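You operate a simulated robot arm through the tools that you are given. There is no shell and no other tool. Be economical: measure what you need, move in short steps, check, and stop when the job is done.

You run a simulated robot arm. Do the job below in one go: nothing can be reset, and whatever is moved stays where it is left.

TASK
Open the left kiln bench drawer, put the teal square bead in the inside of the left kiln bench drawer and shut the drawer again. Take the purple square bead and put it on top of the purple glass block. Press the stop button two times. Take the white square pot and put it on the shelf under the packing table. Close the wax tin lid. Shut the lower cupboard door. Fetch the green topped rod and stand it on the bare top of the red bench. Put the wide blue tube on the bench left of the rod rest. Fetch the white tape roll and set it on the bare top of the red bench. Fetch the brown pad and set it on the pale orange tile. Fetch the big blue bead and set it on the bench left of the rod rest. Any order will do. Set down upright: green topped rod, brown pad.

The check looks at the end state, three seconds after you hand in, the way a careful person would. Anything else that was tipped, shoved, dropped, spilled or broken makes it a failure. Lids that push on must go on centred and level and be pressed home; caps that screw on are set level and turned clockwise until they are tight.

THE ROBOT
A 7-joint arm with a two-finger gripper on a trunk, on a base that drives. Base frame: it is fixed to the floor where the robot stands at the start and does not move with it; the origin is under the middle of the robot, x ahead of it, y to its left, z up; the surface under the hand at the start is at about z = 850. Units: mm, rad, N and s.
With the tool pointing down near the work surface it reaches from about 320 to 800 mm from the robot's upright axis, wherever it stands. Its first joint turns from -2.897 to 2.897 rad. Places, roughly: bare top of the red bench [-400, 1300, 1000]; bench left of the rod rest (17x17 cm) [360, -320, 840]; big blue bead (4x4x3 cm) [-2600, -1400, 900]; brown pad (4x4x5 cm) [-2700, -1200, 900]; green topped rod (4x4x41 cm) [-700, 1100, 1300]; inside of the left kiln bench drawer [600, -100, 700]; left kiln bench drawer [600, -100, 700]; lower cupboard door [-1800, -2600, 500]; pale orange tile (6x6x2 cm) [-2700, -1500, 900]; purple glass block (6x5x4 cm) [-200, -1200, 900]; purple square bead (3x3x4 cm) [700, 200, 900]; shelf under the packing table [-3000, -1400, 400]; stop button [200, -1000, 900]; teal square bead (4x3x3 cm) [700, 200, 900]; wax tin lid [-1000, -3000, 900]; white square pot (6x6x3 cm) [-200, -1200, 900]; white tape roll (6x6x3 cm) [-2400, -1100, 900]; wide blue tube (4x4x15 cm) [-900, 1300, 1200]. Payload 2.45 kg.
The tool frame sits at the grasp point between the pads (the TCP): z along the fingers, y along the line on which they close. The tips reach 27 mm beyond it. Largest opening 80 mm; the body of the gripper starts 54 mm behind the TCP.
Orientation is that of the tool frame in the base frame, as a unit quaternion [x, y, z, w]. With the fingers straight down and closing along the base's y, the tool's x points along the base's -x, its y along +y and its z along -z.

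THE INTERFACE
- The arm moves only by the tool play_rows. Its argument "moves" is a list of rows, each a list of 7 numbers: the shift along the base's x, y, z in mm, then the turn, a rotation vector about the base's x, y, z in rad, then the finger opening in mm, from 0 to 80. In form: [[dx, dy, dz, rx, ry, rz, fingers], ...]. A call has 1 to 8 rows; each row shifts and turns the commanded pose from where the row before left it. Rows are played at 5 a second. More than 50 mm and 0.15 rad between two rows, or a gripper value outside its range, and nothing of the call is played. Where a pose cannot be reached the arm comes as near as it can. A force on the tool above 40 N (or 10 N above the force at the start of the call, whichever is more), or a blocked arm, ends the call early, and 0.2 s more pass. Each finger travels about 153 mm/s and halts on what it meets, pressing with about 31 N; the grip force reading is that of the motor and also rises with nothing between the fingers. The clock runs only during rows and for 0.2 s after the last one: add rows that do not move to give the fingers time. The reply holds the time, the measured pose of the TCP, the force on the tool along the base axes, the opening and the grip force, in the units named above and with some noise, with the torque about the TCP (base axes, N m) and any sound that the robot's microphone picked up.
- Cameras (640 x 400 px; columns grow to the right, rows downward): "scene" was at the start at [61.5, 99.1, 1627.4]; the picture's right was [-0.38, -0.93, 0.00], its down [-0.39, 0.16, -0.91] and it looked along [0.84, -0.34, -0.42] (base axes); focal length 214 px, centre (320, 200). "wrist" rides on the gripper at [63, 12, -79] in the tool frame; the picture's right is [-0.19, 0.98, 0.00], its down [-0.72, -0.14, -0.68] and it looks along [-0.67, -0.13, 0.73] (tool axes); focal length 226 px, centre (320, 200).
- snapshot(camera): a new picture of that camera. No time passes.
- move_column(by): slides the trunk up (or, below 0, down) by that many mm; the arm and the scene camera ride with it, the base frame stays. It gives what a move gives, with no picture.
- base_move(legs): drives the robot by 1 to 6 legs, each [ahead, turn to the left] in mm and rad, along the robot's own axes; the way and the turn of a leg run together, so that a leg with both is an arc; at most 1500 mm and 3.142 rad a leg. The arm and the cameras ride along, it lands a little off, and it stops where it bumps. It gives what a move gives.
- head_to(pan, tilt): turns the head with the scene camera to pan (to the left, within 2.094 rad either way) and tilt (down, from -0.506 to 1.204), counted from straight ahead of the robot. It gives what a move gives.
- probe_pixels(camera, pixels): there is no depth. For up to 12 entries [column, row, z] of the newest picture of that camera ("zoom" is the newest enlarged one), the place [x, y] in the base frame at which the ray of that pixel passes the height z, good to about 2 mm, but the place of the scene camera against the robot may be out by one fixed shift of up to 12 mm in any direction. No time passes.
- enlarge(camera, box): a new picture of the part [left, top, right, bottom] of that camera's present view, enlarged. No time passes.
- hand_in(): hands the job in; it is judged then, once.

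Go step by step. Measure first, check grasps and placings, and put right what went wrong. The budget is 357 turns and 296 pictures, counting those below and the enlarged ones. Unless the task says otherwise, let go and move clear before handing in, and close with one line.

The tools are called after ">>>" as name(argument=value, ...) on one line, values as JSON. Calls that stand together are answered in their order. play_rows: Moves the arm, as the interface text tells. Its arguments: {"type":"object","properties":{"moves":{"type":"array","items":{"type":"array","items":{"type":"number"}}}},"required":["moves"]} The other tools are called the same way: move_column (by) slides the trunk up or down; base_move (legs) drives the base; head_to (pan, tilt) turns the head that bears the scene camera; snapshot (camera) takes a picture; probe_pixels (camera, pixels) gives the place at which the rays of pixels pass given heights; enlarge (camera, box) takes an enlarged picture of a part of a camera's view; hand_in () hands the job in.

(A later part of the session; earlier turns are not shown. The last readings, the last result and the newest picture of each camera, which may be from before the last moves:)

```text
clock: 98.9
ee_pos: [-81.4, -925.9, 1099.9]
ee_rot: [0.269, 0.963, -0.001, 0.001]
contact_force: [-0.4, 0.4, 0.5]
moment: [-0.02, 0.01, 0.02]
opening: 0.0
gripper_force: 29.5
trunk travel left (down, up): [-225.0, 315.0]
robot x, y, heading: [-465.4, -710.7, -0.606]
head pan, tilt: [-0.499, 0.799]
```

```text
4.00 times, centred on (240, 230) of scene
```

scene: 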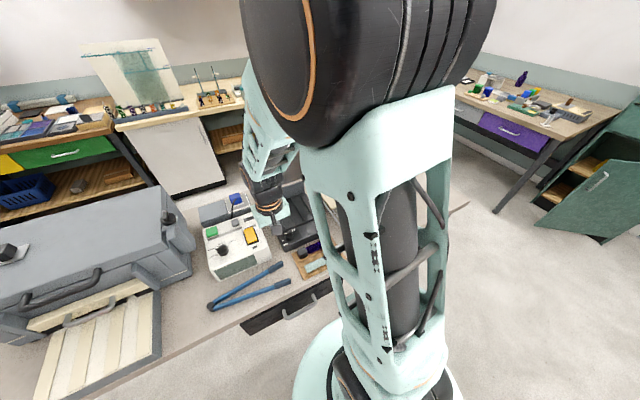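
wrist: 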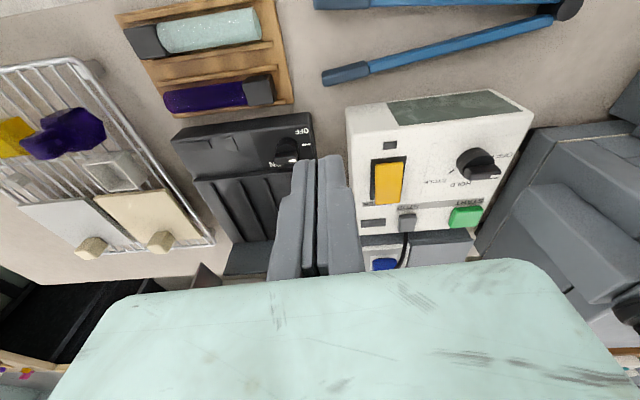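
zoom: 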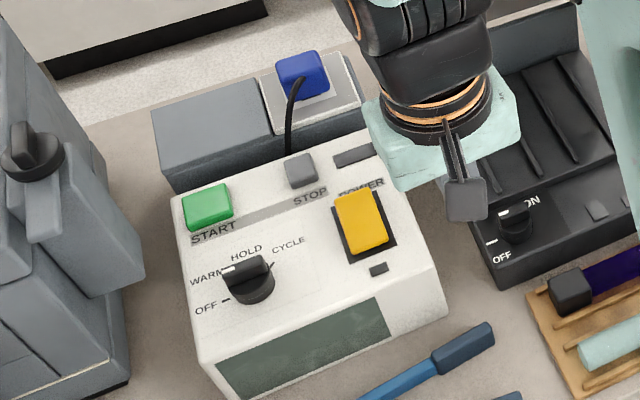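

Both views agree on the stop button near (175,-963,930). Hover above it.

>>> play_rows(moves=[[43, -6, 0, 0, 0, 0, 0], [43, -6, 0, 0, 0, 0, 0], [43, -6, 0, 0, 0, 0, 0], [43, -6, 0, 0, 0, 0, 0], [43, -6, 0, 0, 0, 0, 0], [41, -7, -20, 0, 0, 0, 0], [0, 0, -40, 0, 0, 0, 0], [0, 0, 0, 0, 0, 0, 0]])

>>> snapshot(camera="wrist")

>>> enlarge(camera="scene", box=[195, 160, 285, 280])

```text
clock: 100.7
ee_pos: [172.4, -960.6, 1040.0]
ee_rot: [0.271, 0.963, -0.001, 0.0]
contact_force: [-0.8, -0.2, -0.1]
moment: [-0.01, 0.0, 0.03]
opening: 0.1
gripper_force: 30.6
trunk travel left (down, up): [-225.0, 315.0]
robot x, y, heading: [-461.5, -705.0, -0.6]
head pan, tilt: [-0.499, 0.799]
```

```text
223 pictures are left
```

wrist: 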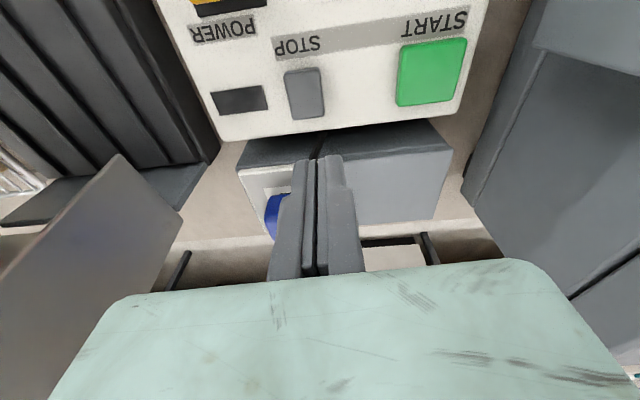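

```text
3.33 times, centred on (240, 220) of scene
```

zoom: 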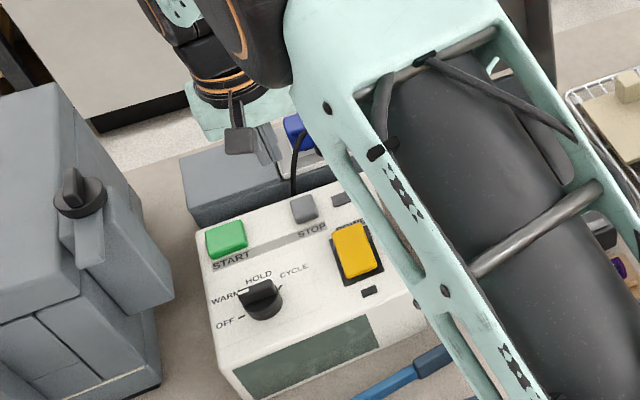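

>>> probe_pixels(camera="wrist", pixels=[[305, 95, 920], [305, 95, 930], [305, 95, 940], [305, 95, 950], [432, 72, 930], [432, 72, 940]])

```text
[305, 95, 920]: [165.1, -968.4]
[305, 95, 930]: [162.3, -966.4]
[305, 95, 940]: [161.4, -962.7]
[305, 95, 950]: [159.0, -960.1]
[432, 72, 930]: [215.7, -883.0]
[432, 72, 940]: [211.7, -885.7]
```

Triangulated: button at (162,-962), top near z 941. Move over and descend to just above it.

>>> play_rows(moves=[[-10.4, -1.4, -20, 0, 0, 0, 0], [0, 0, -20, 0, 0, 0, 0], [0, 0, -15, 0, 0, 0, 0], [0, 0, 0, 0, 0, 0, 0]])

>>> snapshot(camera="wrist")

>>> enlarge(camera="scene", box=[205, 180, 265, 240])

```text
clock: 101.7
ee_pos: [162.0, -962.4, 987.2]
ee_rot: [0.271, 0.963, -0.001, 0.0]
contact_force: [0.0, -0.7, 0.1]
moment: [-0.04, 0.04, 0.01]
opening: 0.1
gripper_force: 29.5
trunk travel left (down, up): [-225.0, 315.0]
robot x, y, heading: [-463.1, -709.6, -0.594]
head pan, tilt: [-0.499, 0.799]
```

```text
221 pictures are left
```

wrist: 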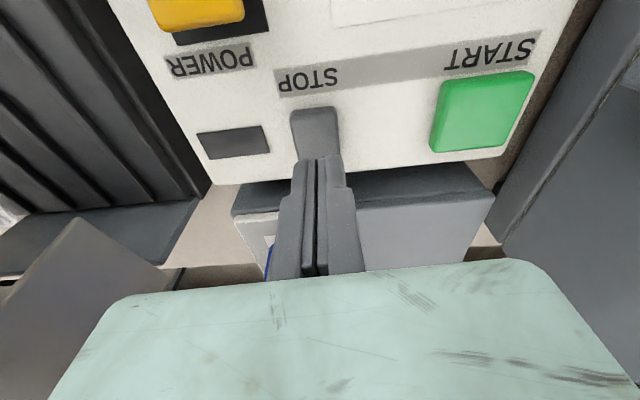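

```text
6.67 times, centred on (235, 210) of scene
```

zoom: 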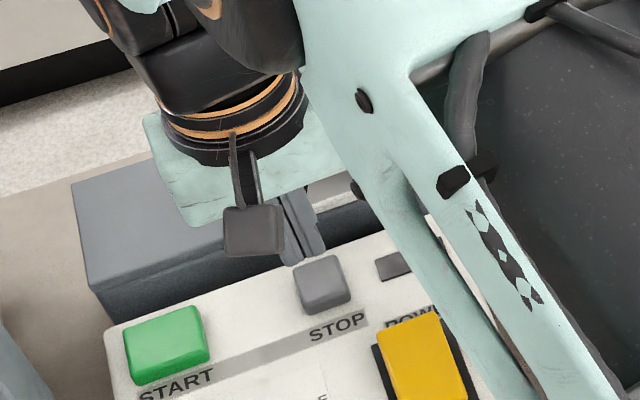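

>>> probe_pixels(camera="wrist", pixels=[[313, 130, 935], [313, 130, 941], [313, 130, 925]])

```text
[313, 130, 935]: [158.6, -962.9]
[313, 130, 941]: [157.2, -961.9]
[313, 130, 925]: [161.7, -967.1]
```

>>> play_rows(moves=[[-3, 1, -8, 0, 0, 0, 0], [0, 0, -4, 0, 0, 0, 0], [0, 0, -3, 0, 0, 0, 0], [0, 0, -3, 0, 0, 0, 0], [0, 0, -3, 0, 0, 0, 0], [0, 0, -2, 0, 0, 0, 0]])

>>> snapshot(camera="wrist")

```text
clock: 103.1
ee_pos: [160.2, -962.2, 964.3]
ee_rot: [0.271, 0.963, -0.001, 0.001]
contact_force: [1.4, -1.6, 0.4]
moment: [-0.02, -0.03, -0.02]
opening: 6.1
gripper_force: 30.2
trunk travel left (down, up): [-225.0, 315.0]
robot x, y, heading: [-465.9, -708.6, -0.599]
head pan, tilt: [-0.499, 0.799]
```

```text
219 pictures are left
```

wrist: 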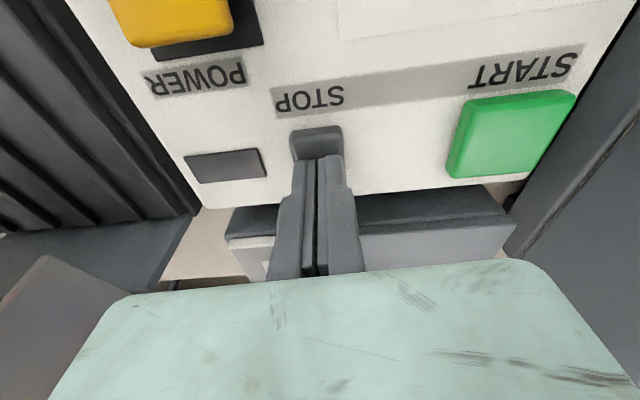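

The opening reads 6 mm, so something may be between the tips (cord?). Raise and inspect.

>>> play_rows(moves=[[0, 0, 20, 0, 0, 0, 0], [0, 0, 20, 0, 0, 0, 0], [0, 0, 0, 0, 0, 0, 0]])

>>> enlarge(camera="wrist", box=[230, 60, 430, 220])

>>> enlarge(camera="scene", box=[205, 180, 265, 240])

```text
clock: 103.9
ee_pos: [159.8, -961.9, 1003.0]
ee_rot: [0.27, 0.963, -0.001, 0.001]
contact_force: [0.0, 0.0, 0.3]
moment: [-0.03, 0.01, -0.01]
opening: 0.0
gripper_force: 29.5
trunk travel left (down, up): [-225.0, 315.0]
robot x, y, heading: [-460.2, -707.5, -0.602]
head pan, tilt: [-0.499, 0.799]
```

```text
2.50 times, centred on (330, 140) of wrist
```

zoom: 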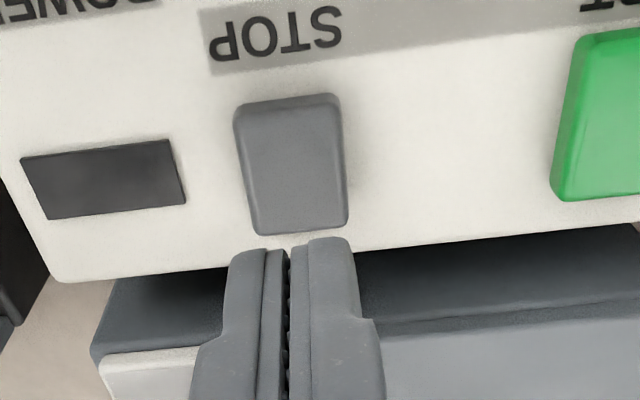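

```text
6.67 times, centred on (235, 210) of scene
```

zoom: 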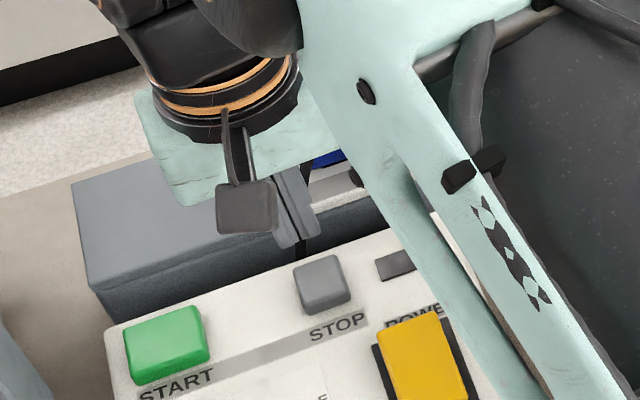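

>>> probe_pixels(camera="zoom", pixels=[[290, 165, 941], [290, 165, 935], [290, 165, 930], [290, 95, 941], [300, 232, 941], [300, 232, 930], [290, 165, 920]])

```text
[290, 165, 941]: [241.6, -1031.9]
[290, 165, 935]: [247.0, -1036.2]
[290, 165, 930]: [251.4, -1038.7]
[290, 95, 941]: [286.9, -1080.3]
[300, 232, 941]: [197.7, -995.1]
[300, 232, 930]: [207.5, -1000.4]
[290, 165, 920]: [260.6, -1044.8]
```

>>> enlarge(camera="wrist", box=[230, 60, 430, 220])

>>> probe_pixels(camera="zoom", pixels=[[290, 165, 941], [290, 165, 935], [290, 165, 930], [290, 95, 935], [300, 232, 935], [290, 165, 920]])

```text
2.50 times, centred on (330, 140) of wrist
```

zoom: 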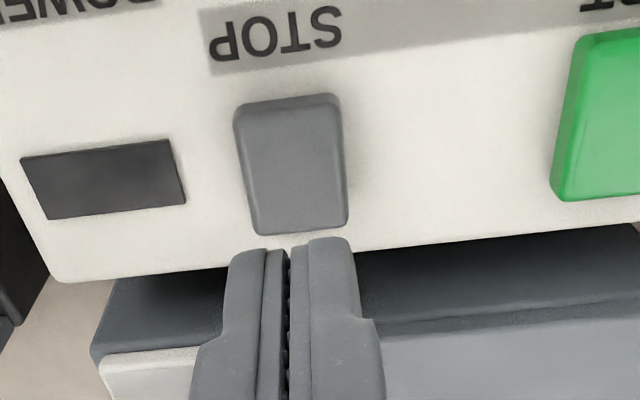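

```text
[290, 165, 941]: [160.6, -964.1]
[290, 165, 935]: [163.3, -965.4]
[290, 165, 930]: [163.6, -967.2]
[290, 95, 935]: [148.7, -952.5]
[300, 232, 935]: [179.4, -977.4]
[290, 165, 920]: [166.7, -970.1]
```

Button centre is (162,-965), I was 3 mm short. Go down again in small steps, watching for force or a click.

>>> play_rows(moves=[[2, -2.5, -15, 0, 0, 0, 0], [0, 0, -15, 0, 0, 0, 0], [0, 0, -5, 0, 0, 0, 0], [0, 0, 0, 0, 0, 0, 0]])

>>> play_rows(moves=[[0, 0, -2, 0, 0, 0, 0], [0, 0, -2, 0, 0, 0, 0]])

>>> enlarge(camera="wrist", box=[230, 100, 430, 260])

```text
clock: 104.9
ee_pos: [161.7, -964.1, 967.5]
ee_rot: [0.271, 0.963, -0.001, 0.0]
contact_force: [0.0, -0.5, -0.2]
moment: [-0.01, -0.02, 0.0]
opening: 0.0
gripper_force: 29.6
trunk travel left (down, up): [-225.0, 315.0]
robot x, y, heading: [-463.7, -710.5, -0.598]
head pan, tilt: [-0.499, 0.799]
```

```text
clock: 105.5
ee_pos: [162.9, -964.3, 963.9]
ee_rot: [0.271, 0.963, -0.002, 0.001]
contact_force: [-0.7, 1.0, 0.7]
moment: [0.02, -0.03, 0.02]
opening: 5.6
gripper_force: 29.3
trunk travel left (down, up): [-225.0, 315.0]
robot x, y, heading: [-463.3, -708.3, -0.596]
head pan, tilt: [-0.499, 0.799]
```

```text
2.50 times, centred on (330, 180) of wrist
```

zoom: 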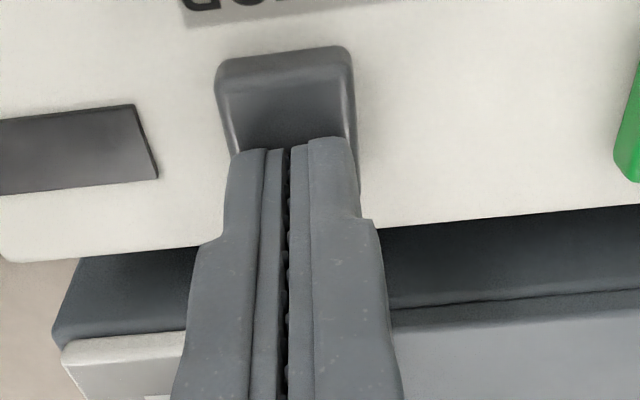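

>>> play_rows(moves=[[0, 0, -2, 0, 0, 0, 0], [0, 0, -1, 0, 0, 0, 0]])

>>> play_rows(moves=[[0, 0, -2, 0, 0, 0, 0], [0, 0, -1, 0, 0, 0, 0]])

>>> enlarge(camera="wrist", box=[230, 100, 430, 260])

```text
clock: 106.1
ee_pos: [162.5, -964.5, 963.3]
ee_rot: [0.271, 0.963, -0.001, 0.001]
contact_force: [0.3, 1.5, 2.1]
moment: [0.01, 0.0, -0.02]
opening: 6.1
gripper_force: 29.8
trunk travel left (down, up): [-225.0, 315.0]
robot x, y, heading: [-460.2, -709.3, -0.602]
head pan, tilt: [-0.499, 0.799]
heard: click
```

```text
clock: 106.7
ee_pos: [162.1, -966.0, 959.4]
ee_rot: [0.269, 0.963, 0.0, 0.002]
contact_force: [1.1, 2.8, 8.9]
moment: [0.05, -0.01, -0.02]
opening: 6.1
gripper_force: 29.3
trunk travel left (down, up): [-225.0, 315.0]
robot x, y, heading: [-462.4, -710.2, -0.601]
head pan, tilt: [-0.499, 0.799]
```

```text
2.50 times, centred on (330, 180) of wrist
```

zoom: 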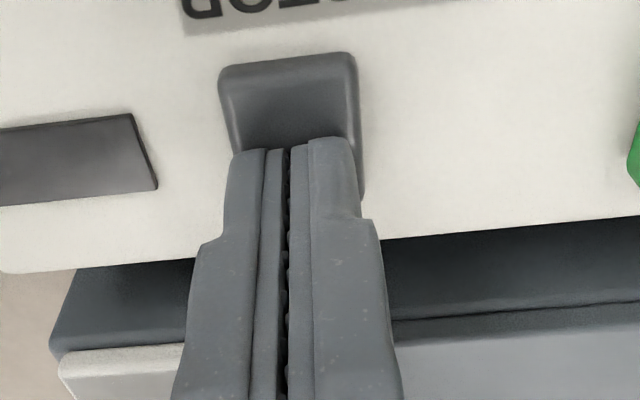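

One click heard: first press done. Raise to let it up, then press a second time to the same depth.

>>> play_rows(moves=[[0, 0, 8, 0, 0, 0, 0], [0, 0, 8, 0, 0, 0, 0], [0, 0, 0, 0, 0, 0, 0]])

>>> play_rows(moves=[[0, 0, -7, 0, 0, 0, 0], [0, 0, -4, 0, 0, 0, 0], [0, 0, -2, 0, 0, 0, 0], [0, 0, -2, 0, 0, 0, 0]])

```text
clock: 107.5
ee_pos: [162.4, -966.2, 974.0]
ee_rot: [0.271, 0.962, -0.001, 0.0]
contact_force: [-0.6, 0.3, 0.6]
moment: [0.01, -0.03, 0.0]
opening: 0.1
gripper_force: 29.8
trunk travel left (down, up): [-225.0, 315.0]
robot x, y, heading: [-463.0, -712.1, -0.596]
head pan, tilt: [-0.499, 0.799]
```

```text
clock: 108.5
ee_pos: [163.0, -967.0, 960.9]
ee_rot: [0.271, 0.963, -0.001, 0.002]
contact_force: [0.6, 1.1, 5.3]
moment: [0.02, 0.0, 0.0]
opening: 5.6
gripper_force: 30.1
trunk travel left (down, up): [-225.0, 315.0]
robot x, y, heading: [-464.6, -707.0, -0.603]
head pan, tilt: [-0.499, 0.799]
heard: click
```

Second click heard. Raise clear and go around to the white pot.

>>> play_rows(moves=[[0, 0, 45, 0, 0, 0, 0], [0, 0, 45, 0, 0, 0, 0], [-20, 13, 40, 0, 0, 0, 0], [-40, 27, 0, 0, 0, 0, 0], [-40, 27, 0, 0, 0, 0, 0], [-40, 27, 0, 0, 0, 0, 40], [-40, 27, 0, 0, 0, 0, 80], [-35, 24, 0, 0, 0, 0, 80]])

>>> play_rows(moves=[[-28, -40, 0, 0, 0, 0, 80], [-28, -40, 0, 0, 0, 0, 80], [-28, -40, 0, 0, 0, 0, 80], [-28, -40, 0, 0, 0, 0, 80], [-28, -40, 0, 0, 0, 0, 80], [-28, -40, 0, 0, 0, 0, 80], [-28, -40, 0, 0, 0, 0, 80], [-28, -40, 0, 0, 0, 0, 80]])

>>> play_rows(moves=[[-20, -40, 0, 0, 0, 0, 80], [38, -26, 0, 0, 0, 0, 80], [38, -26, -20, 0, 0, 0, 80], [30, -20, -30, 0, 0, 0, 80], [0, 0, 0, 0, 0, 0, 80]])

>>> snapshot(camera="wrist")

```text
clock: 110.3
ee_pos: [-56.5, -820.2, 1090.5]
ee_rot: [0.271, 0.963, 0.0, 0.001]
contact_force: [0.0, 1.3, 0.5]
moment: [0.0, -0.01, 0.02]
opening: 80.0
gripper_force: 0.1
trunk travel left (down, up): [-225.0, 315.0]
robot x, y, heading: [-461.9, -711.2, -0.6]
head pan, tilt: [-0.499, 0.799]
```

```text
clock: 112.1
ee_pos: [-278.4, -1138.7, 1091.6]
ee_rot: [0.271, 0.963, 0.0, 0.0]
contact_force: [-0.2, -0.9, 0.4]
moment: [-0.02, -0.02, 0.0]
opening: 80.1
gripper_force: 0.1
trunk travel left (down, up): [-225.0, 315.0]
robot x, y, heading: [-462.5, -705.3, -0.598]
head pan, tilt: [-0.499, 0.799]
```

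```text
refused: row 3 steps farther than a row can; nothing moved
```

```text
213 pictures are left
```

wrist: 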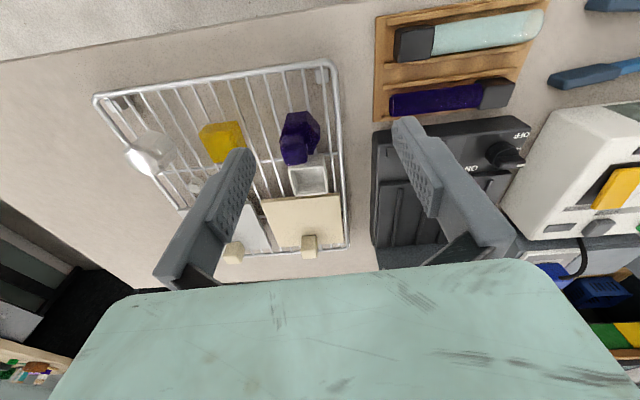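

>>> play_rows(moves=[[-5, -30, 0, 0, 0, 0, 80], [38, -26, 0, 0, 0, 0, 80], [35, -26, -15, 0, 0, 0, 80], [25, -20, -30, 0, 0, 0, 80], [0, 0, 0, 0, 0, 0, 80]])

>>> snapshot(camera="wrist")

```text
clock: 113.3
ee_pos: [-184.3, -1239.9, 1044.7]
ee_rot: [0.27, 0.963, -0.001, 0.0]
contact_force: [0.1, -0.6, -0.2]
moment: [0.01, 0.01, -0.02]
opening: 79.8
gripper_force: 0.0
trunk travel left (down, up): [-225.0, 315.0]
robot x, y, heading: [-465.1, -708.1, -0.596]
head pan, tilt: [-0.499, 0.799]
```

```text
212 pictures are left
```

wrist: 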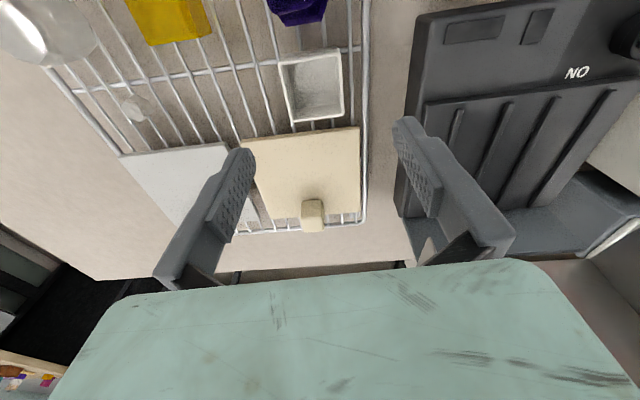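

>>> enlarge(camera="wrist", box=[250, 30, 370, 150])

>>> probe_pixels(camera="wrist", pixels=[[278, 60, 905], [338, 49, 905], [344, 115, 905], [292, 124, 905], [312, 87, 905], [312, 87, 895], [292, 124, 890], [344, 115, 890]])

```text
3.33 times, centred on (310, 90) of wrist
```

zoom: 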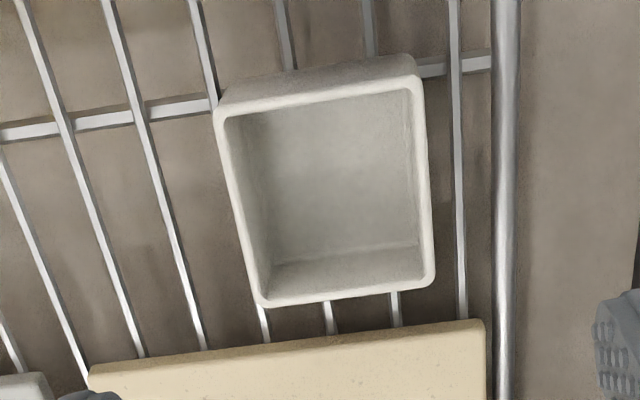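

```text
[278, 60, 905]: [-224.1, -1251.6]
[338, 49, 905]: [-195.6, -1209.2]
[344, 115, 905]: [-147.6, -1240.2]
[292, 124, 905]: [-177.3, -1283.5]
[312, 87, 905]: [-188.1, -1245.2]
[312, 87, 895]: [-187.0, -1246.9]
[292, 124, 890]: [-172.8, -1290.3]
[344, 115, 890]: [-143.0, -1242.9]
```

Pot is aligned with the bench, centre (-186,-1246). Descend with 72 opening, stopping tips above the rack wires.

>>> play_rows(moves=[[-1.7, -6, -30, 0, 0, 0, 72], [0, 0, -40, 0, 0, 0, 72], [0, 0, -30, 0, 0, 0, 72], [0, 0, 0, 0, 0, 0, 72]])

>>> snapshot(camera="wrist")

```text
clock: 114.3
ee_pos: [-186.3, -1247.7, 945.0]
ee_rot: [0.271, 0.963, -0.001, 0.0]
contact_force: [0.8, -0.1, -0.6]
moment: [-0.03, 0.01, -0.01]
opening: 72.0
gripper_force: 0.0
trunk travel left (down, up): [-225.0, 315.0]
robot x, y, heading: [-465.1, -709.9, -0.6]
head pan, tilt: [-0.499, 0.799]
```

```text
210 pictures are left
```

wrist: 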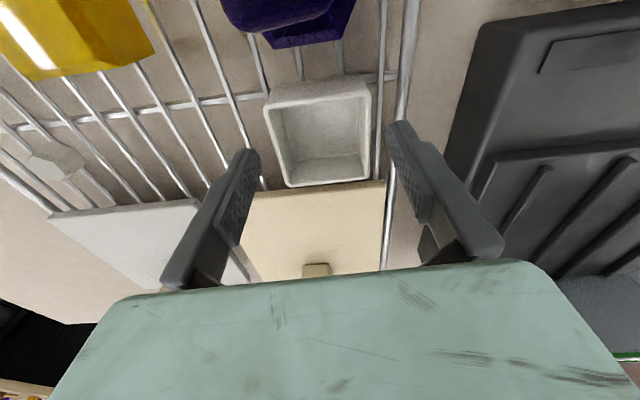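

>>> probe_pixels(camera="wrist", pixels=[[266, 108, 905], [370, 92, 905], [368, 180, 905], [287, 187, 905], [266, 108, 900], [370, 92, 900], [368, 180, 900], [287, 187, 900]])

```text
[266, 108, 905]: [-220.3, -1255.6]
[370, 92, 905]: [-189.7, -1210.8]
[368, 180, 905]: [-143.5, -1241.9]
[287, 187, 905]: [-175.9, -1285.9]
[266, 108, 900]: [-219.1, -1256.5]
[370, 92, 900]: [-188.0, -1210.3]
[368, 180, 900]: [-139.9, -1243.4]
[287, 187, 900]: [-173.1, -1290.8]
```

>>> play_rows(moves=[[3.5, -1, -14, 0, 0, 0, 72], [0, 0, -10, 0, 0, 0, 72], [0, 0, -9, 0, 0, 0, 72], [0, 0, 0, 0, 0, 0, 72]])

>>> play_rows(moves=[[0, 0, 0, 0, 0, 0, 45], [0, 0, 0, 0, 0, 0, 45], [0, 0, 0, 0, 0, 0, 45]])

>>> snapshot(camera="wrist")

```text
clock: 115.1
ee_pos: [-180.7, -1249.5, 918.4]
ee_rot: [0.271, 0.963, -0.001, 0.002]
contact_force: [-6.3, 5.6, 19.4]
moment: [0.49, 0.23, -0.19]
opening: 63.8
gripper_force: 0.0
trunk travel left (down, up): [-225.0, 315.0]
robot x, y, heading: [-463.0, -708.4, -0.594]
head pan, tilt: [-0.499, 0.799]
stopped in row 4: the force on the tool passed its limit at 69 N (the readings are from after the stop); the commanded pose is now the measured one
```

```text
clock: 115.9
ee_pos: [-179.1, -1248.5, 917.2]
ee_rot: [0.271, 0.963, -0.001, 0.003]
contact_force: [0.4, 0.2, -0.2]
moment: [-0.02, 0.0, -0.01]
opening: 51.1
gripper_force: 31.5
trunk travel left (down, up): [-225.0, 315.0]
robot x, y, heading: [-462.6, -708.6, -0.597]
head pan, tilt: [-0.499, 0.799]
```

```text
209 pictures are left
```

wrist: 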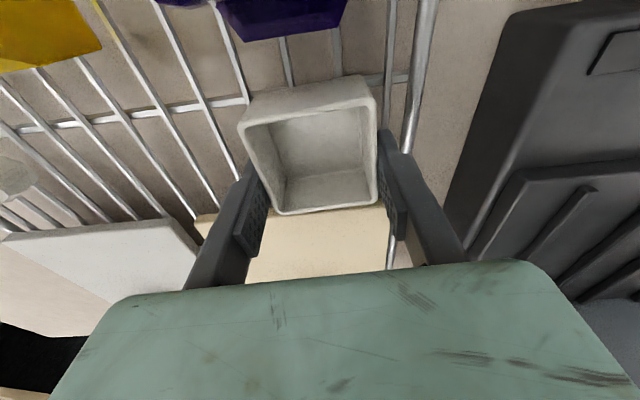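

Pot is gripped at 51 mm. Lift and check.

>>> play_rows(moves=[[0, 0, 15, 0, 0, 0, 40], [0, 0, 35, 0, 0, 0, 40], [0, 0, 40, 0, 0, 0, 40], [0, 0, 40, 0, 0, 0, 40], [0, 0, 0, 0, 0, 0, 40]])

>>> snapshot(camera="wrist")

```text
clock: 117.1
ee_pos: [-179.1, -1247.2, 1046.6]
ee_rot: [0.27, 0.963, -0.001, 0.002]
contact_force: [-0.7, 0.4, -0.7]
moment: [-0.03, -0.03, 0.06]
opening: 51.4
gripper_force: 31.2
trunk travel left (down, up): [-225.0, 315.0]
robot x, y, heading: [-463.3, -708.2, -0.596]
head pan, tilt: [-0.499, 0.799]
```

```text
208 pictures are left
```

wrist: 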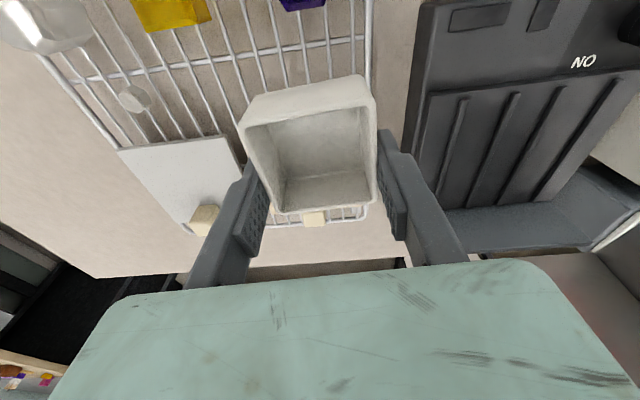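

Pot held. Retract over the free floor side and raise, then turn to look for the packing table.

>>> play_rows(moves=[[-32, 22, 30, 0, 0, 0, 40], [-36, 24, 20, 0, 0, 0, 40], [-36, 24, 20, 0, 0, 0, 40], [20, 38, 20, 0, 0, 0, 40], [20, 38, 20, 0, 0, 0, 40], [20, 38, 20, 0, 0, 0, 40], [15, 30, 0, 0, 0, 0, 40]])

>>> base_move(legs=[[-250, 0], [0, -1.57]])

>>> head_to(pan=-0.5, tilt=0.5)

>>> snapshot(camera="scene")

```text
clock: 118.7
ee_pos: [-207.3, -1036.2, 1176.4]
ee_rot: [0.27, 0.963, -0.002, 0.002]
contact_force: [0.7, -0.1, -1.3]
moment: [-0.03, -0.02, -0.02]
opening: 51.4
gripper_force: 31.0
trunk travel left (down, up): [-225.0, 315.0]
robot x, y, heading: [-464.0, -709.8, -0.599]
head pan, tilt: [-0.499, 0.799]
```

```text
clock: 124.4
ee_pos: [-997.3, -823.7, 1177.3]
ee_rot: [0.873, 0.487, -0.003, 0.001]
contact_force: [-0.2, 0.1, -0.9]
moment: [0.0, 0.01, 0.02]
opening: 51.4
gripper_force: 31.8
trunk travel left (down, up): [-225.0, 315.0]
robot x, y, heading: [-670.0, -571.4, -2.175]
head pan, tilt: [-0.499, 0.799]
```

```text
clock: 125.2
ee_pos: [-996.6, -822.9, 1176.7]
ee_rot: [0.873, 0.487, -0.001, 0.001]
contact_force: [-0.6, 0.1, -0.8]
moment: [0.03, -0.01, 0.01]
opening: 51.3
gripper_force: 31.4
trunk travel left (down, up): [-225.0, 315.0]
robot x, y, heading: [-670.3, -570.7, -2.178]
head pan, tilt: [-0.499, 0.499]
```

```text
207 pictures are left
```

scene: 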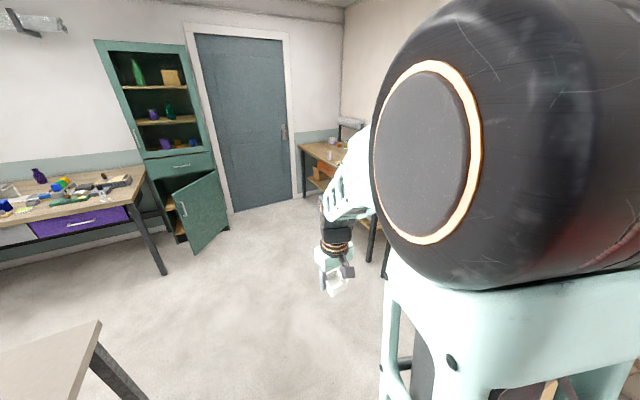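

>>> head_to(pan=-1.5, tilt=0.5)

>>> snapshot(camera="scene")

```text
clock: 126.5
ee_pos: [-997.3, -822.5, 1176.8]
ee_rot: [0.873, 0.487, -0.003, 0.0]
contact_force: [0.4, 0.0, -1.6]
moment: [-0.01, -0.02, -0.03]
opening: 51.4
gripper_force: 30.7
trunk travel left (down, up): [-225.0, 315.0]
robot x, y, heading: [-670.9, -571.2, -2.176]
head pan, tilt: [-1.499, 0.499]
```

```text
206 pictures are left
```

scene: 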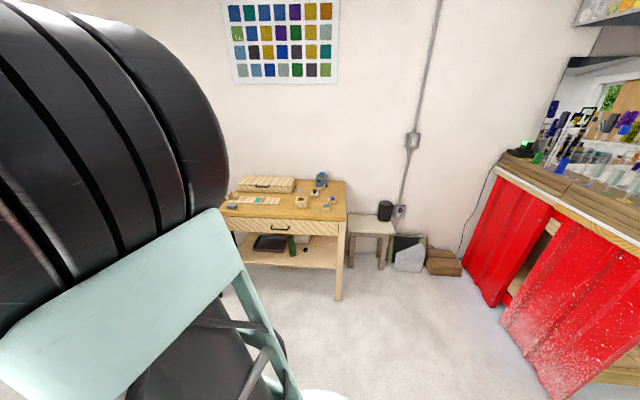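

>>> probe_pixels(camera="scene", pixels=[[345, 190, 870], [338, 218, 870], [230, 215, 870], [338, 298, 0], [290, 185, 870], [500, 170, 1000], [500, 310, 0]])

>>> enlarge(camera="scene", box=[210, 150, 370, 300])

```text
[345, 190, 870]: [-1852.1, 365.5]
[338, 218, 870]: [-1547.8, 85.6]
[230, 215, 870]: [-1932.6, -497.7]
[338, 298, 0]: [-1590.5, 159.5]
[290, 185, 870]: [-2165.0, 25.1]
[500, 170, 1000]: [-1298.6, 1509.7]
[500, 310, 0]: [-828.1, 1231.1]
```

```text
2.67 times, centred on (290, 225) of scene
```

zoom: 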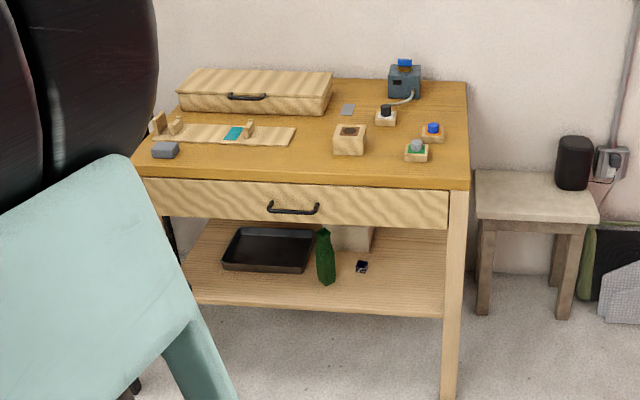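

The nearer wooden table is another one; the packing table lies farther along (u≈2500). Drive diagonally in steps.

>>> base_move(legs=[[0, -0.314], [800, 0]])

>>> head_to(pan=-0.9, tilt=0.5)

>>> snapshot(camera="scene")

>>> snapshot(camera="wrist")

```text
clock: 131.8
ee_pos: [-1692.7, -1187.8, 1174.9]
ee_rot: [0.94, 0.342, -0.002, 0.001]
contact_force: [0.4, 0.5, -1.9]
moment: [0.02, -0.02, -0.02]
opening: 51.3
gripper_force: 31.4
trunk travel left (down, up): [-225.0, 315.0]
robot x, y, heading: [-1301.2, -1051.3, -2.496]
head pan, tilt: [-1.499, 0.499]
```

```text
clock: 132.8
ee_pos: [-1692.9, -1188.4, 1176.3]
ee_rot: [0.939, 0.343, -0.002, 0.002]
contact_force: [-0.1, -0.2, -0.6]
moment: [-0.01, 0.05, 0.01]
opening: 51.4
gripper_force: 30.7
trunk travel left (down, up): [-225.0, 315.0]
robot x, y, heading: [-1300.6, -1050.3, -2.494]
head pan, tilt: [-0.901, 0.499]
```

```text
204 pictures are left
```

scene: 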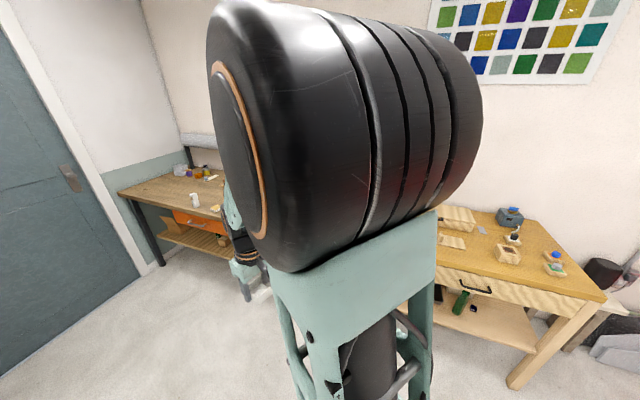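

```text
203 pictures are left
```

wrist: 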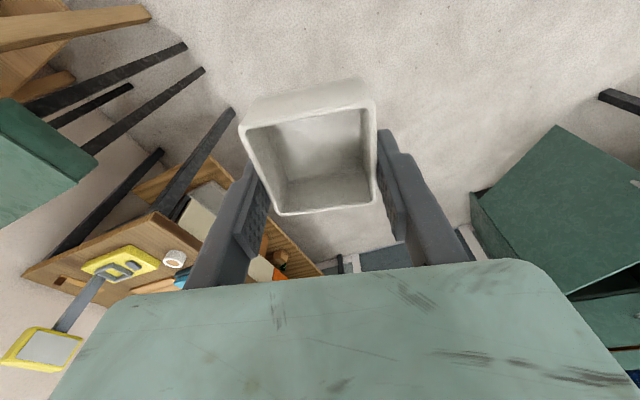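

>>> probe_pixels(camera="wrist", pixels=[[90, 165, 650], [235, 112, 0], [205, 70, 0], [187, 45, 0], [163, 150, 0], [174, 258, 880], [25, 275, 850], [155, 215, 850], [560, 128, 600]])

```text
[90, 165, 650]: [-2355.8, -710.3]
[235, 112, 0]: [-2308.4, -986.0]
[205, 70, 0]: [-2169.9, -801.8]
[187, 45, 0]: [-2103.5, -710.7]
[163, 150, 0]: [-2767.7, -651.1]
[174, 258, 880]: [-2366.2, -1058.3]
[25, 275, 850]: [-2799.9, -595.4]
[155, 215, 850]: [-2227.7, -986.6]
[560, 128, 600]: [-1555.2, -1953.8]
```

Table's near corner is about (-2228,-987); the stool stays beyond my path. Drive on and turn to face the packing table.

>>> base_move(legs=[[880, 0], [0, -1.247]])

>>> head_to(pan=-0.3, tilt=0.6)

>>> snapshot(camera="scene")

>>> snapshot(camera="wrist")

```text
clock: 140.6
ee_pos: [-2247.0, -1245.8, 1176.7]
ee_rot: [0.962, -0.273, -0.003, -0.001]
contact_force: [0.4, 0.4, -0.9]
moment: [-0.01, 0.0, 0.01]
opening: 51.3
gripper_force: 30.7
trunk travel left (down, up): [-225.0, 315.0]
robot x, y, heading: [-1992.5, -1576.7, 2.537]
head pan, tilt: [-0.901, 0.499]
```

```text
clock: 141.6
ee_pos: [-2247.6, -1244.9, 1174.6]
ee_rot: [0.962, -0.273, -0.002, -0.001]
contact_force: [0.4, -0.7, -1.2]
moment: [0.0, 0.02, 0.01]
opening: 51.3
gripper_force: 31.4
trunk travel left (down, up): [-225.0, 315.0]
robot x, y, heading: [-1994.0, -1575.4, 2.534]
head pan, tilt: [-0.3, 0.6]
```

```text
202 pictures are left
```

scene: 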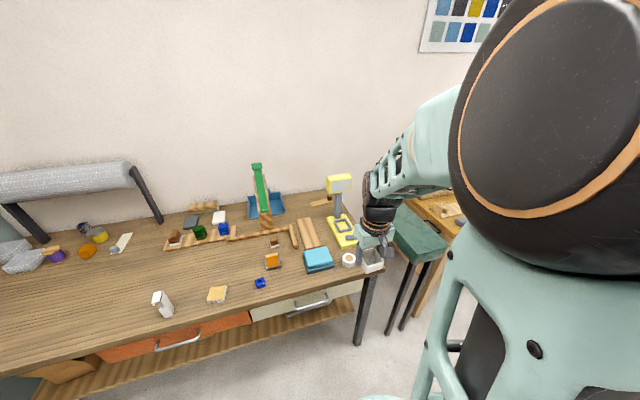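

```text
201 pictures are left
```

wrist: 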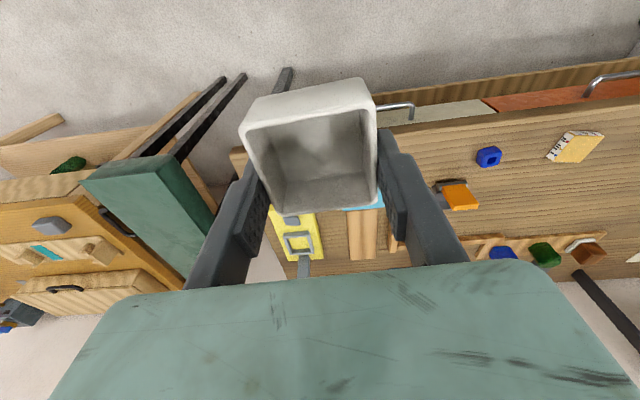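

>>> enlarge(camera="scene", box=[140, 190, 390, 350])

>>> probe_pixels(camera="zoom", pixels=[[308, 238, 870], [198, 268, 870], [340, 180, 870], [535, 180, 870], [350, 270, 720], [60, 380, 400], [375, 320, 400], [60, 296, 870], [215, 90, 880], [460, 170, 870], [565, 395, 0], [560, 215, 850]])

```text
2.50 times, centred on (265, 270) of scene
```

zoom: 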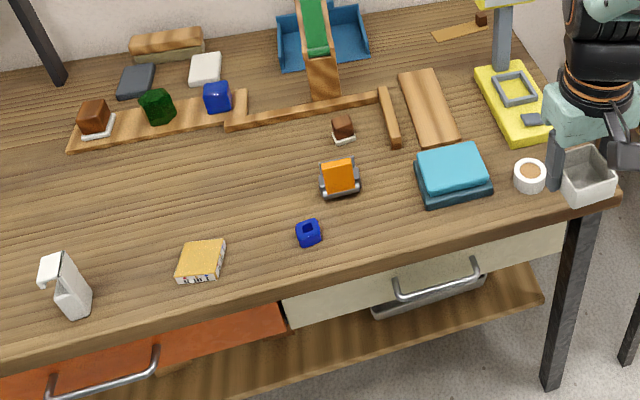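

```text
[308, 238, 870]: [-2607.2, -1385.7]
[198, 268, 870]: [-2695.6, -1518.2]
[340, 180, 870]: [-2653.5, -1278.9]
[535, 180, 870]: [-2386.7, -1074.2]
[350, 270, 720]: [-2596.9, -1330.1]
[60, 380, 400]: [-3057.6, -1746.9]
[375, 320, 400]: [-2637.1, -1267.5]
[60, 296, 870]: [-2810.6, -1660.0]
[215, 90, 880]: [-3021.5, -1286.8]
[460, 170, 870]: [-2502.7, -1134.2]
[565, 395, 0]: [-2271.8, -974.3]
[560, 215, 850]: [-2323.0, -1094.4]
```

Objects found: tile (198,268 in zoom), bead (308,235), tape (535,180), pot in hand. To slide the pot under the table I'll first set it down on the free front strip and regrasp it tilted. Move over (-2531,-1272).

>>> play_rows(moves=[[-47, -4.5, -10, 0, 0, 0, 40], [-47, -4.5, -10, 0, 0, 0, 40], [-47, -4.5, -15, 0, 0, 0, 40], [-47, -4.5, -15, 0, 0, 0, 40], [-47, -4.5, -15, 0, 0, 0, 40], [-47, -4.5, -15, 0, 0, 0, 40], [0, 0, -30, 0, 0, 0, 40], [0, 0, 0, 0, 0, 0, 40]])

>>> snapshot(camera="wrist")

>>> snapshot(camera="scene")

```text
clock: 143.4
ee_pos: [-2530.9, -1272.5, 1066.5]
ee_rot: [0.962, -0.274, -0.002, -0.001]
contact_force: [0.2, 0.5, -0.3]
moment: [-0.03, 0.02, 0.0]
opening: 51.4
gripper_force: 31.3
trunk travel left (down, up): [-225.0, 315.0]
robot x, y, heading: [-1995.2, -1576.4, 2.534]
head pan, tilt: [-0.3, 0.6]
```

```text
199 pictures are left
```

wrist: 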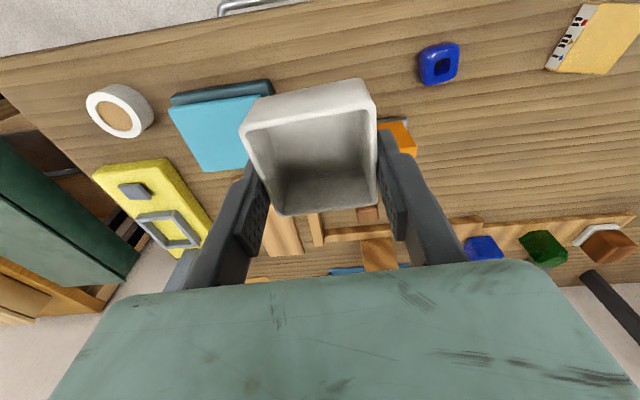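

```text
198 pictures are left
```

scene: 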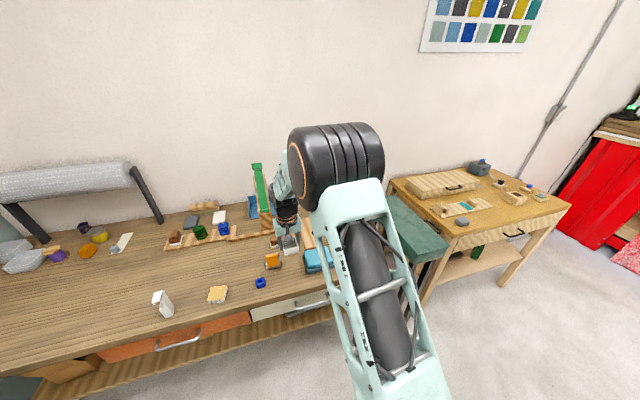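

>>> probe_pixels(camera="wrist", pixels=[[270, 85, 870], [418, 65, 870], [380, 125, 870], [300, 20, 850], [415, 145, 870], [205, 171, 870], [440, 62, 870], [440, 62, 880], [580, 45, 865], [120, 110, 870]])

```text
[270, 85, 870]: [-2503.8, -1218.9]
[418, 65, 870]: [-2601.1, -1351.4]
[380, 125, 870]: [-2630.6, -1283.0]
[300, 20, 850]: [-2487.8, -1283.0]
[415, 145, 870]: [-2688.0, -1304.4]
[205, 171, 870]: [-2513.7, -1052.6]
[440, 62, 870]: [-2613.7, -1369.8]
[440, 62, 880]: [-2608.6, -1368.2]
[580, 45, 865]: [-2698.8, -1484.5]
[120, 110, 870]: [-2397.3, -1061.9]
```

>>> play_rows(moves=[[-14.6, -16.5, -30, 0, 0, 0, 40], [0, 0, -40, 0, 0, 0, 40], [0, 0, -40, 0, 0, 0, 40], [0, 0, -15, 0, 0, 0, 40], [0, 0, -8, 0, 0, 0, 40], [0, 0, -8, 0, 0, 0, 40], [0, 0, -8, 0, 0, 0, 40], [0, 0, -8, 0, 0, 0, 40]])

>>> snapshot(camera="wrist")

```text
clock: 145.2
ee_pos: [-2544.5, -1290.5, 909.1]
ee_rot: [0.962, -0.273, -0.002, -0.001]
contact_force: [-1.0, 0.0, 0.0]
moment: [-0.03, 0.01, 0.01]
opening: 51.4
gripper_force: 31.2
trunk travel left (down, up): [-225.0, 315.0]
robot x, y, heading: [-1998.2, -1574.9, 2.538]
head pan, tilt: [-0.3, 0.6]
```

```text
197 pictures are left
```

wrist: 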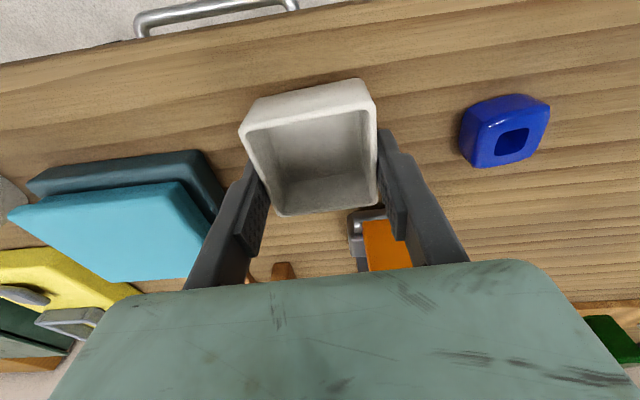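

>>> play_rows(moves=[[5, -3.5, -4, 0, 0, 0, 40], [0, 0, -4, 0, 0, 0, 40], [0, 0, -4, 0, 0, 0, 40], [0, 0, -4, 0, 0, 0, 40], [0, 0, -4, 0, 0, 0, 40], [0, 0, -4, 0, 0, 0, 40]])

```text
clock: 146.6
ee_pos: [-2540.4, -1292.5, 885.9]
ee_rot: [0.962, -0.274, -0.003, -0.001]
contact_force: [0.9, 1.0, -1.1]
moment: [-0.01, 0.03, -0.01]
opening: 51.4
gripper_force: 31.3
trunk travel left (down, up): [-225.0, 315.0]
robot x, y, heading: [-1992.9, -1573.2, 2.532]
head pan, tilt: [-0.3, 0.6]
```

>>> play_rows(moves=[[0, 0, -3, 0, 0, 0, 40], [0, 0, -3, 0, 0, 0, 40], [0, 0, -3, 0, 0, 0, 40], [0, 0, -3, 0, 0, 0, 40]])

>>> snapshot(camera="wrist")

```text
clock: 147.6
ee_pos: [-2540.5, -1291.6, 880.9]
ee_rot: [0.962, -0.274, -0.006, -0.001]
contact_force: [2.4, -1.2, 17.6]
moment: [-0.3, -0.6, -0.03]
opening: 51.3
gripper_force: 31.5
trunk travel left (down, up): [-225.0, 315.0]
robot x, y, heading: [-1995.5, -1576.0, 2.534]
head pan, tilt: [-0.3, 0.6]
stopped in row 4: the force on the tool passed its limit at 45 N (the readings are from after the stop); the commanded pose is now the measured one
```

```text
196 pictures are left
```

wrist: 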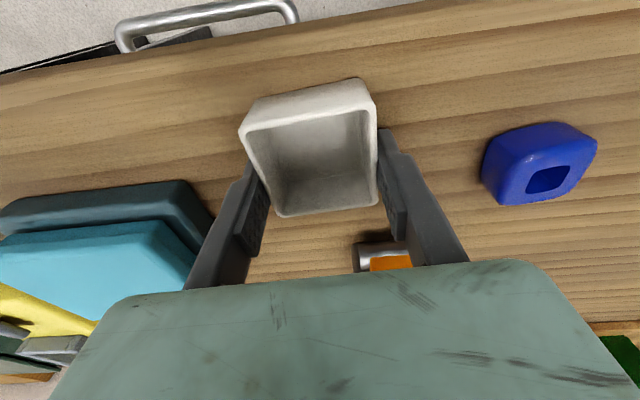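

Pot stands on the table (contact at 881). Open, tilt the hand back 0.75 rad about the closing axis, and regrasp.

>>> play_rows(moves=[[0, 0, 1, 0, 0, 0, 62], [0, 0, 0, 0, 0, 0, 68], [0, 0, 0, 0.085, 0.124, 0, 68], [0, 0, 0, 0.085, 0.124, 0, 68], [0, 0, 0, 0.085, 0.124, 0, 68], [0, 0, 0, 0.085, 0.124, 0, 68], [0, 0, -3, 0.085, 0.124, 0, 68], [0, 0, -3, 0, 0, 0, 68]])

>>> snapshot(camera="wrist")

>>> snapshot(camera="scene")

```text
clock: 148.4
ee_pos: [-2538.1, -1296.3, 881.5]
ee_rot: [0.959, -0.271, -0.074, -0.023]
contact_force: [16.5, -9.4, 29.4]
moment: [-1.06, -0.17, 0.6]
opening: 54.0
gripper_force: 0.0
trunk travel left (down, up): [-225.0, 315.0]
robot x, y, heading: [-1993.4, -1576.3, 2.532]
head pan, tilt: [-0.3, 0.6]
stopped in row 4: the force on the tool passed its limit at 45 N (the readings are from after the stop); the commanded pose is now the measured one
```

```text
195 pictures are left
```

wrist: 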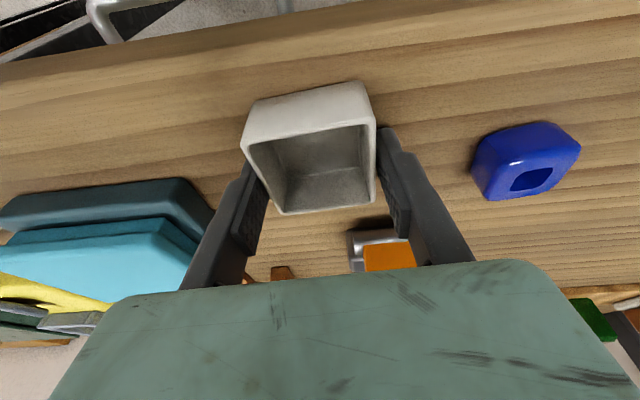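

```text
194 pictures are left
```

scene: 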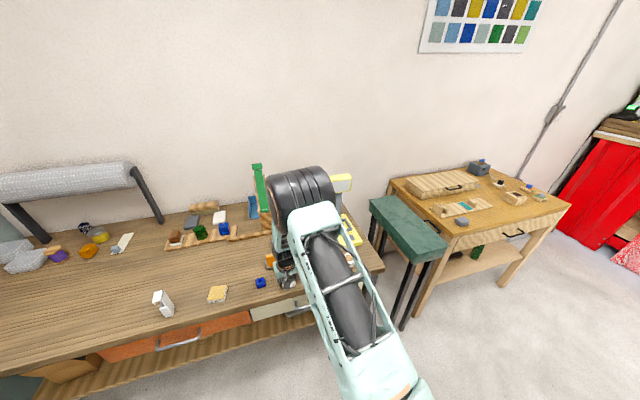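

>>> play_rows(moves=[[0, 0, 3, 0, 0, 0, 68], [0, 0, 0, 0, 0, 0, 68], [0, 0, 0, 0, 0, 0, 68]])

>>> enlarge(camera="wrist", box=[200, 60, 440, 280])

```text
clock: 149.2
ee_pos: [-2538.4, -1293.6, 881.8]
ee_rot: [0.959, -0.272, -0.074, -0.023]
contact_force: [11.5, -4.0, 16.1]
moment: [-0.61, -0.17, 0.42]
opening: 58.2
gripper_force: 0.1
trunk travel left (down, up): [-225.0, 315.0]
robot x, y, heading: [-1997.7, -1574.7, 2.532]
head pan, tilt: [-0.3, 0.6]
```

```text
1.82 times, centred on (320, 170) of wrist
```

zoom: 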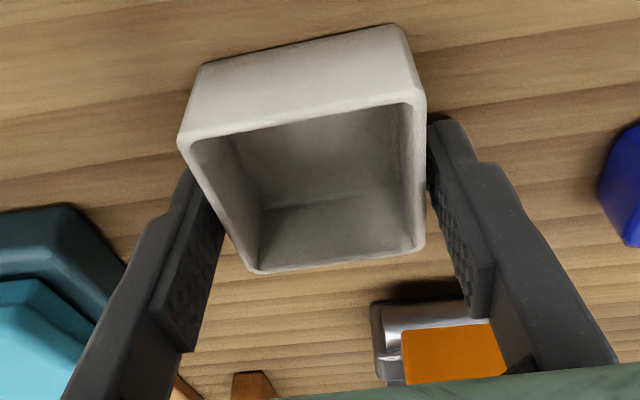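

The tips rest on the table (top ≈ 855), which holds the fingers. Raise 7 mm, open and then tilt.

>>> play_rows(moves=[[0, 0, 7, 0, 0, 0, 68], [0, 0, 0, 0, 0, 0, 68], [0, 0, 0, 0.085, 0.124, 0, 68], [0, 0, 0, 0.085, 0.124, 0, 68], [0, 0, 0, 0.085, 0.124, 0, 68], [0, 0, 0, 0.085, 0.124, 0, 68], [0, 0, 0, 0, 0, 0, 68]])

>>> enlarge(camera="wrist", box=[120, 20, 520, 300])

```text
clock: 150.8
ee_pos: [-2540.2, -1294.3, 889.7]
ee_rot: [0.894, -0.253, -0.35, -0.117]
contact_force: [0.3, -0.7, 0.5]
moment: [0.0, 0.01, 0.02]
opening: 67.9
gripper_force: 0.1
trunk travel left (down, up): [-225.0, 315.0]
robot x, y, heading: [-1997.3, -1574.1, 2.537]
head pan, tilt: [-0.3, 0.6]
```

```text
1.43 times, centred on (320, 160) of wrist
```

zoom: 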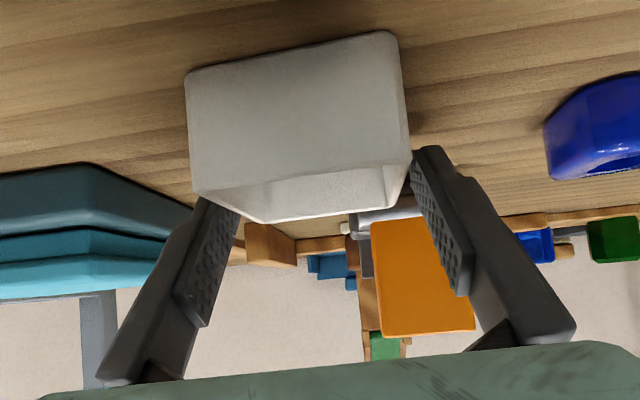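

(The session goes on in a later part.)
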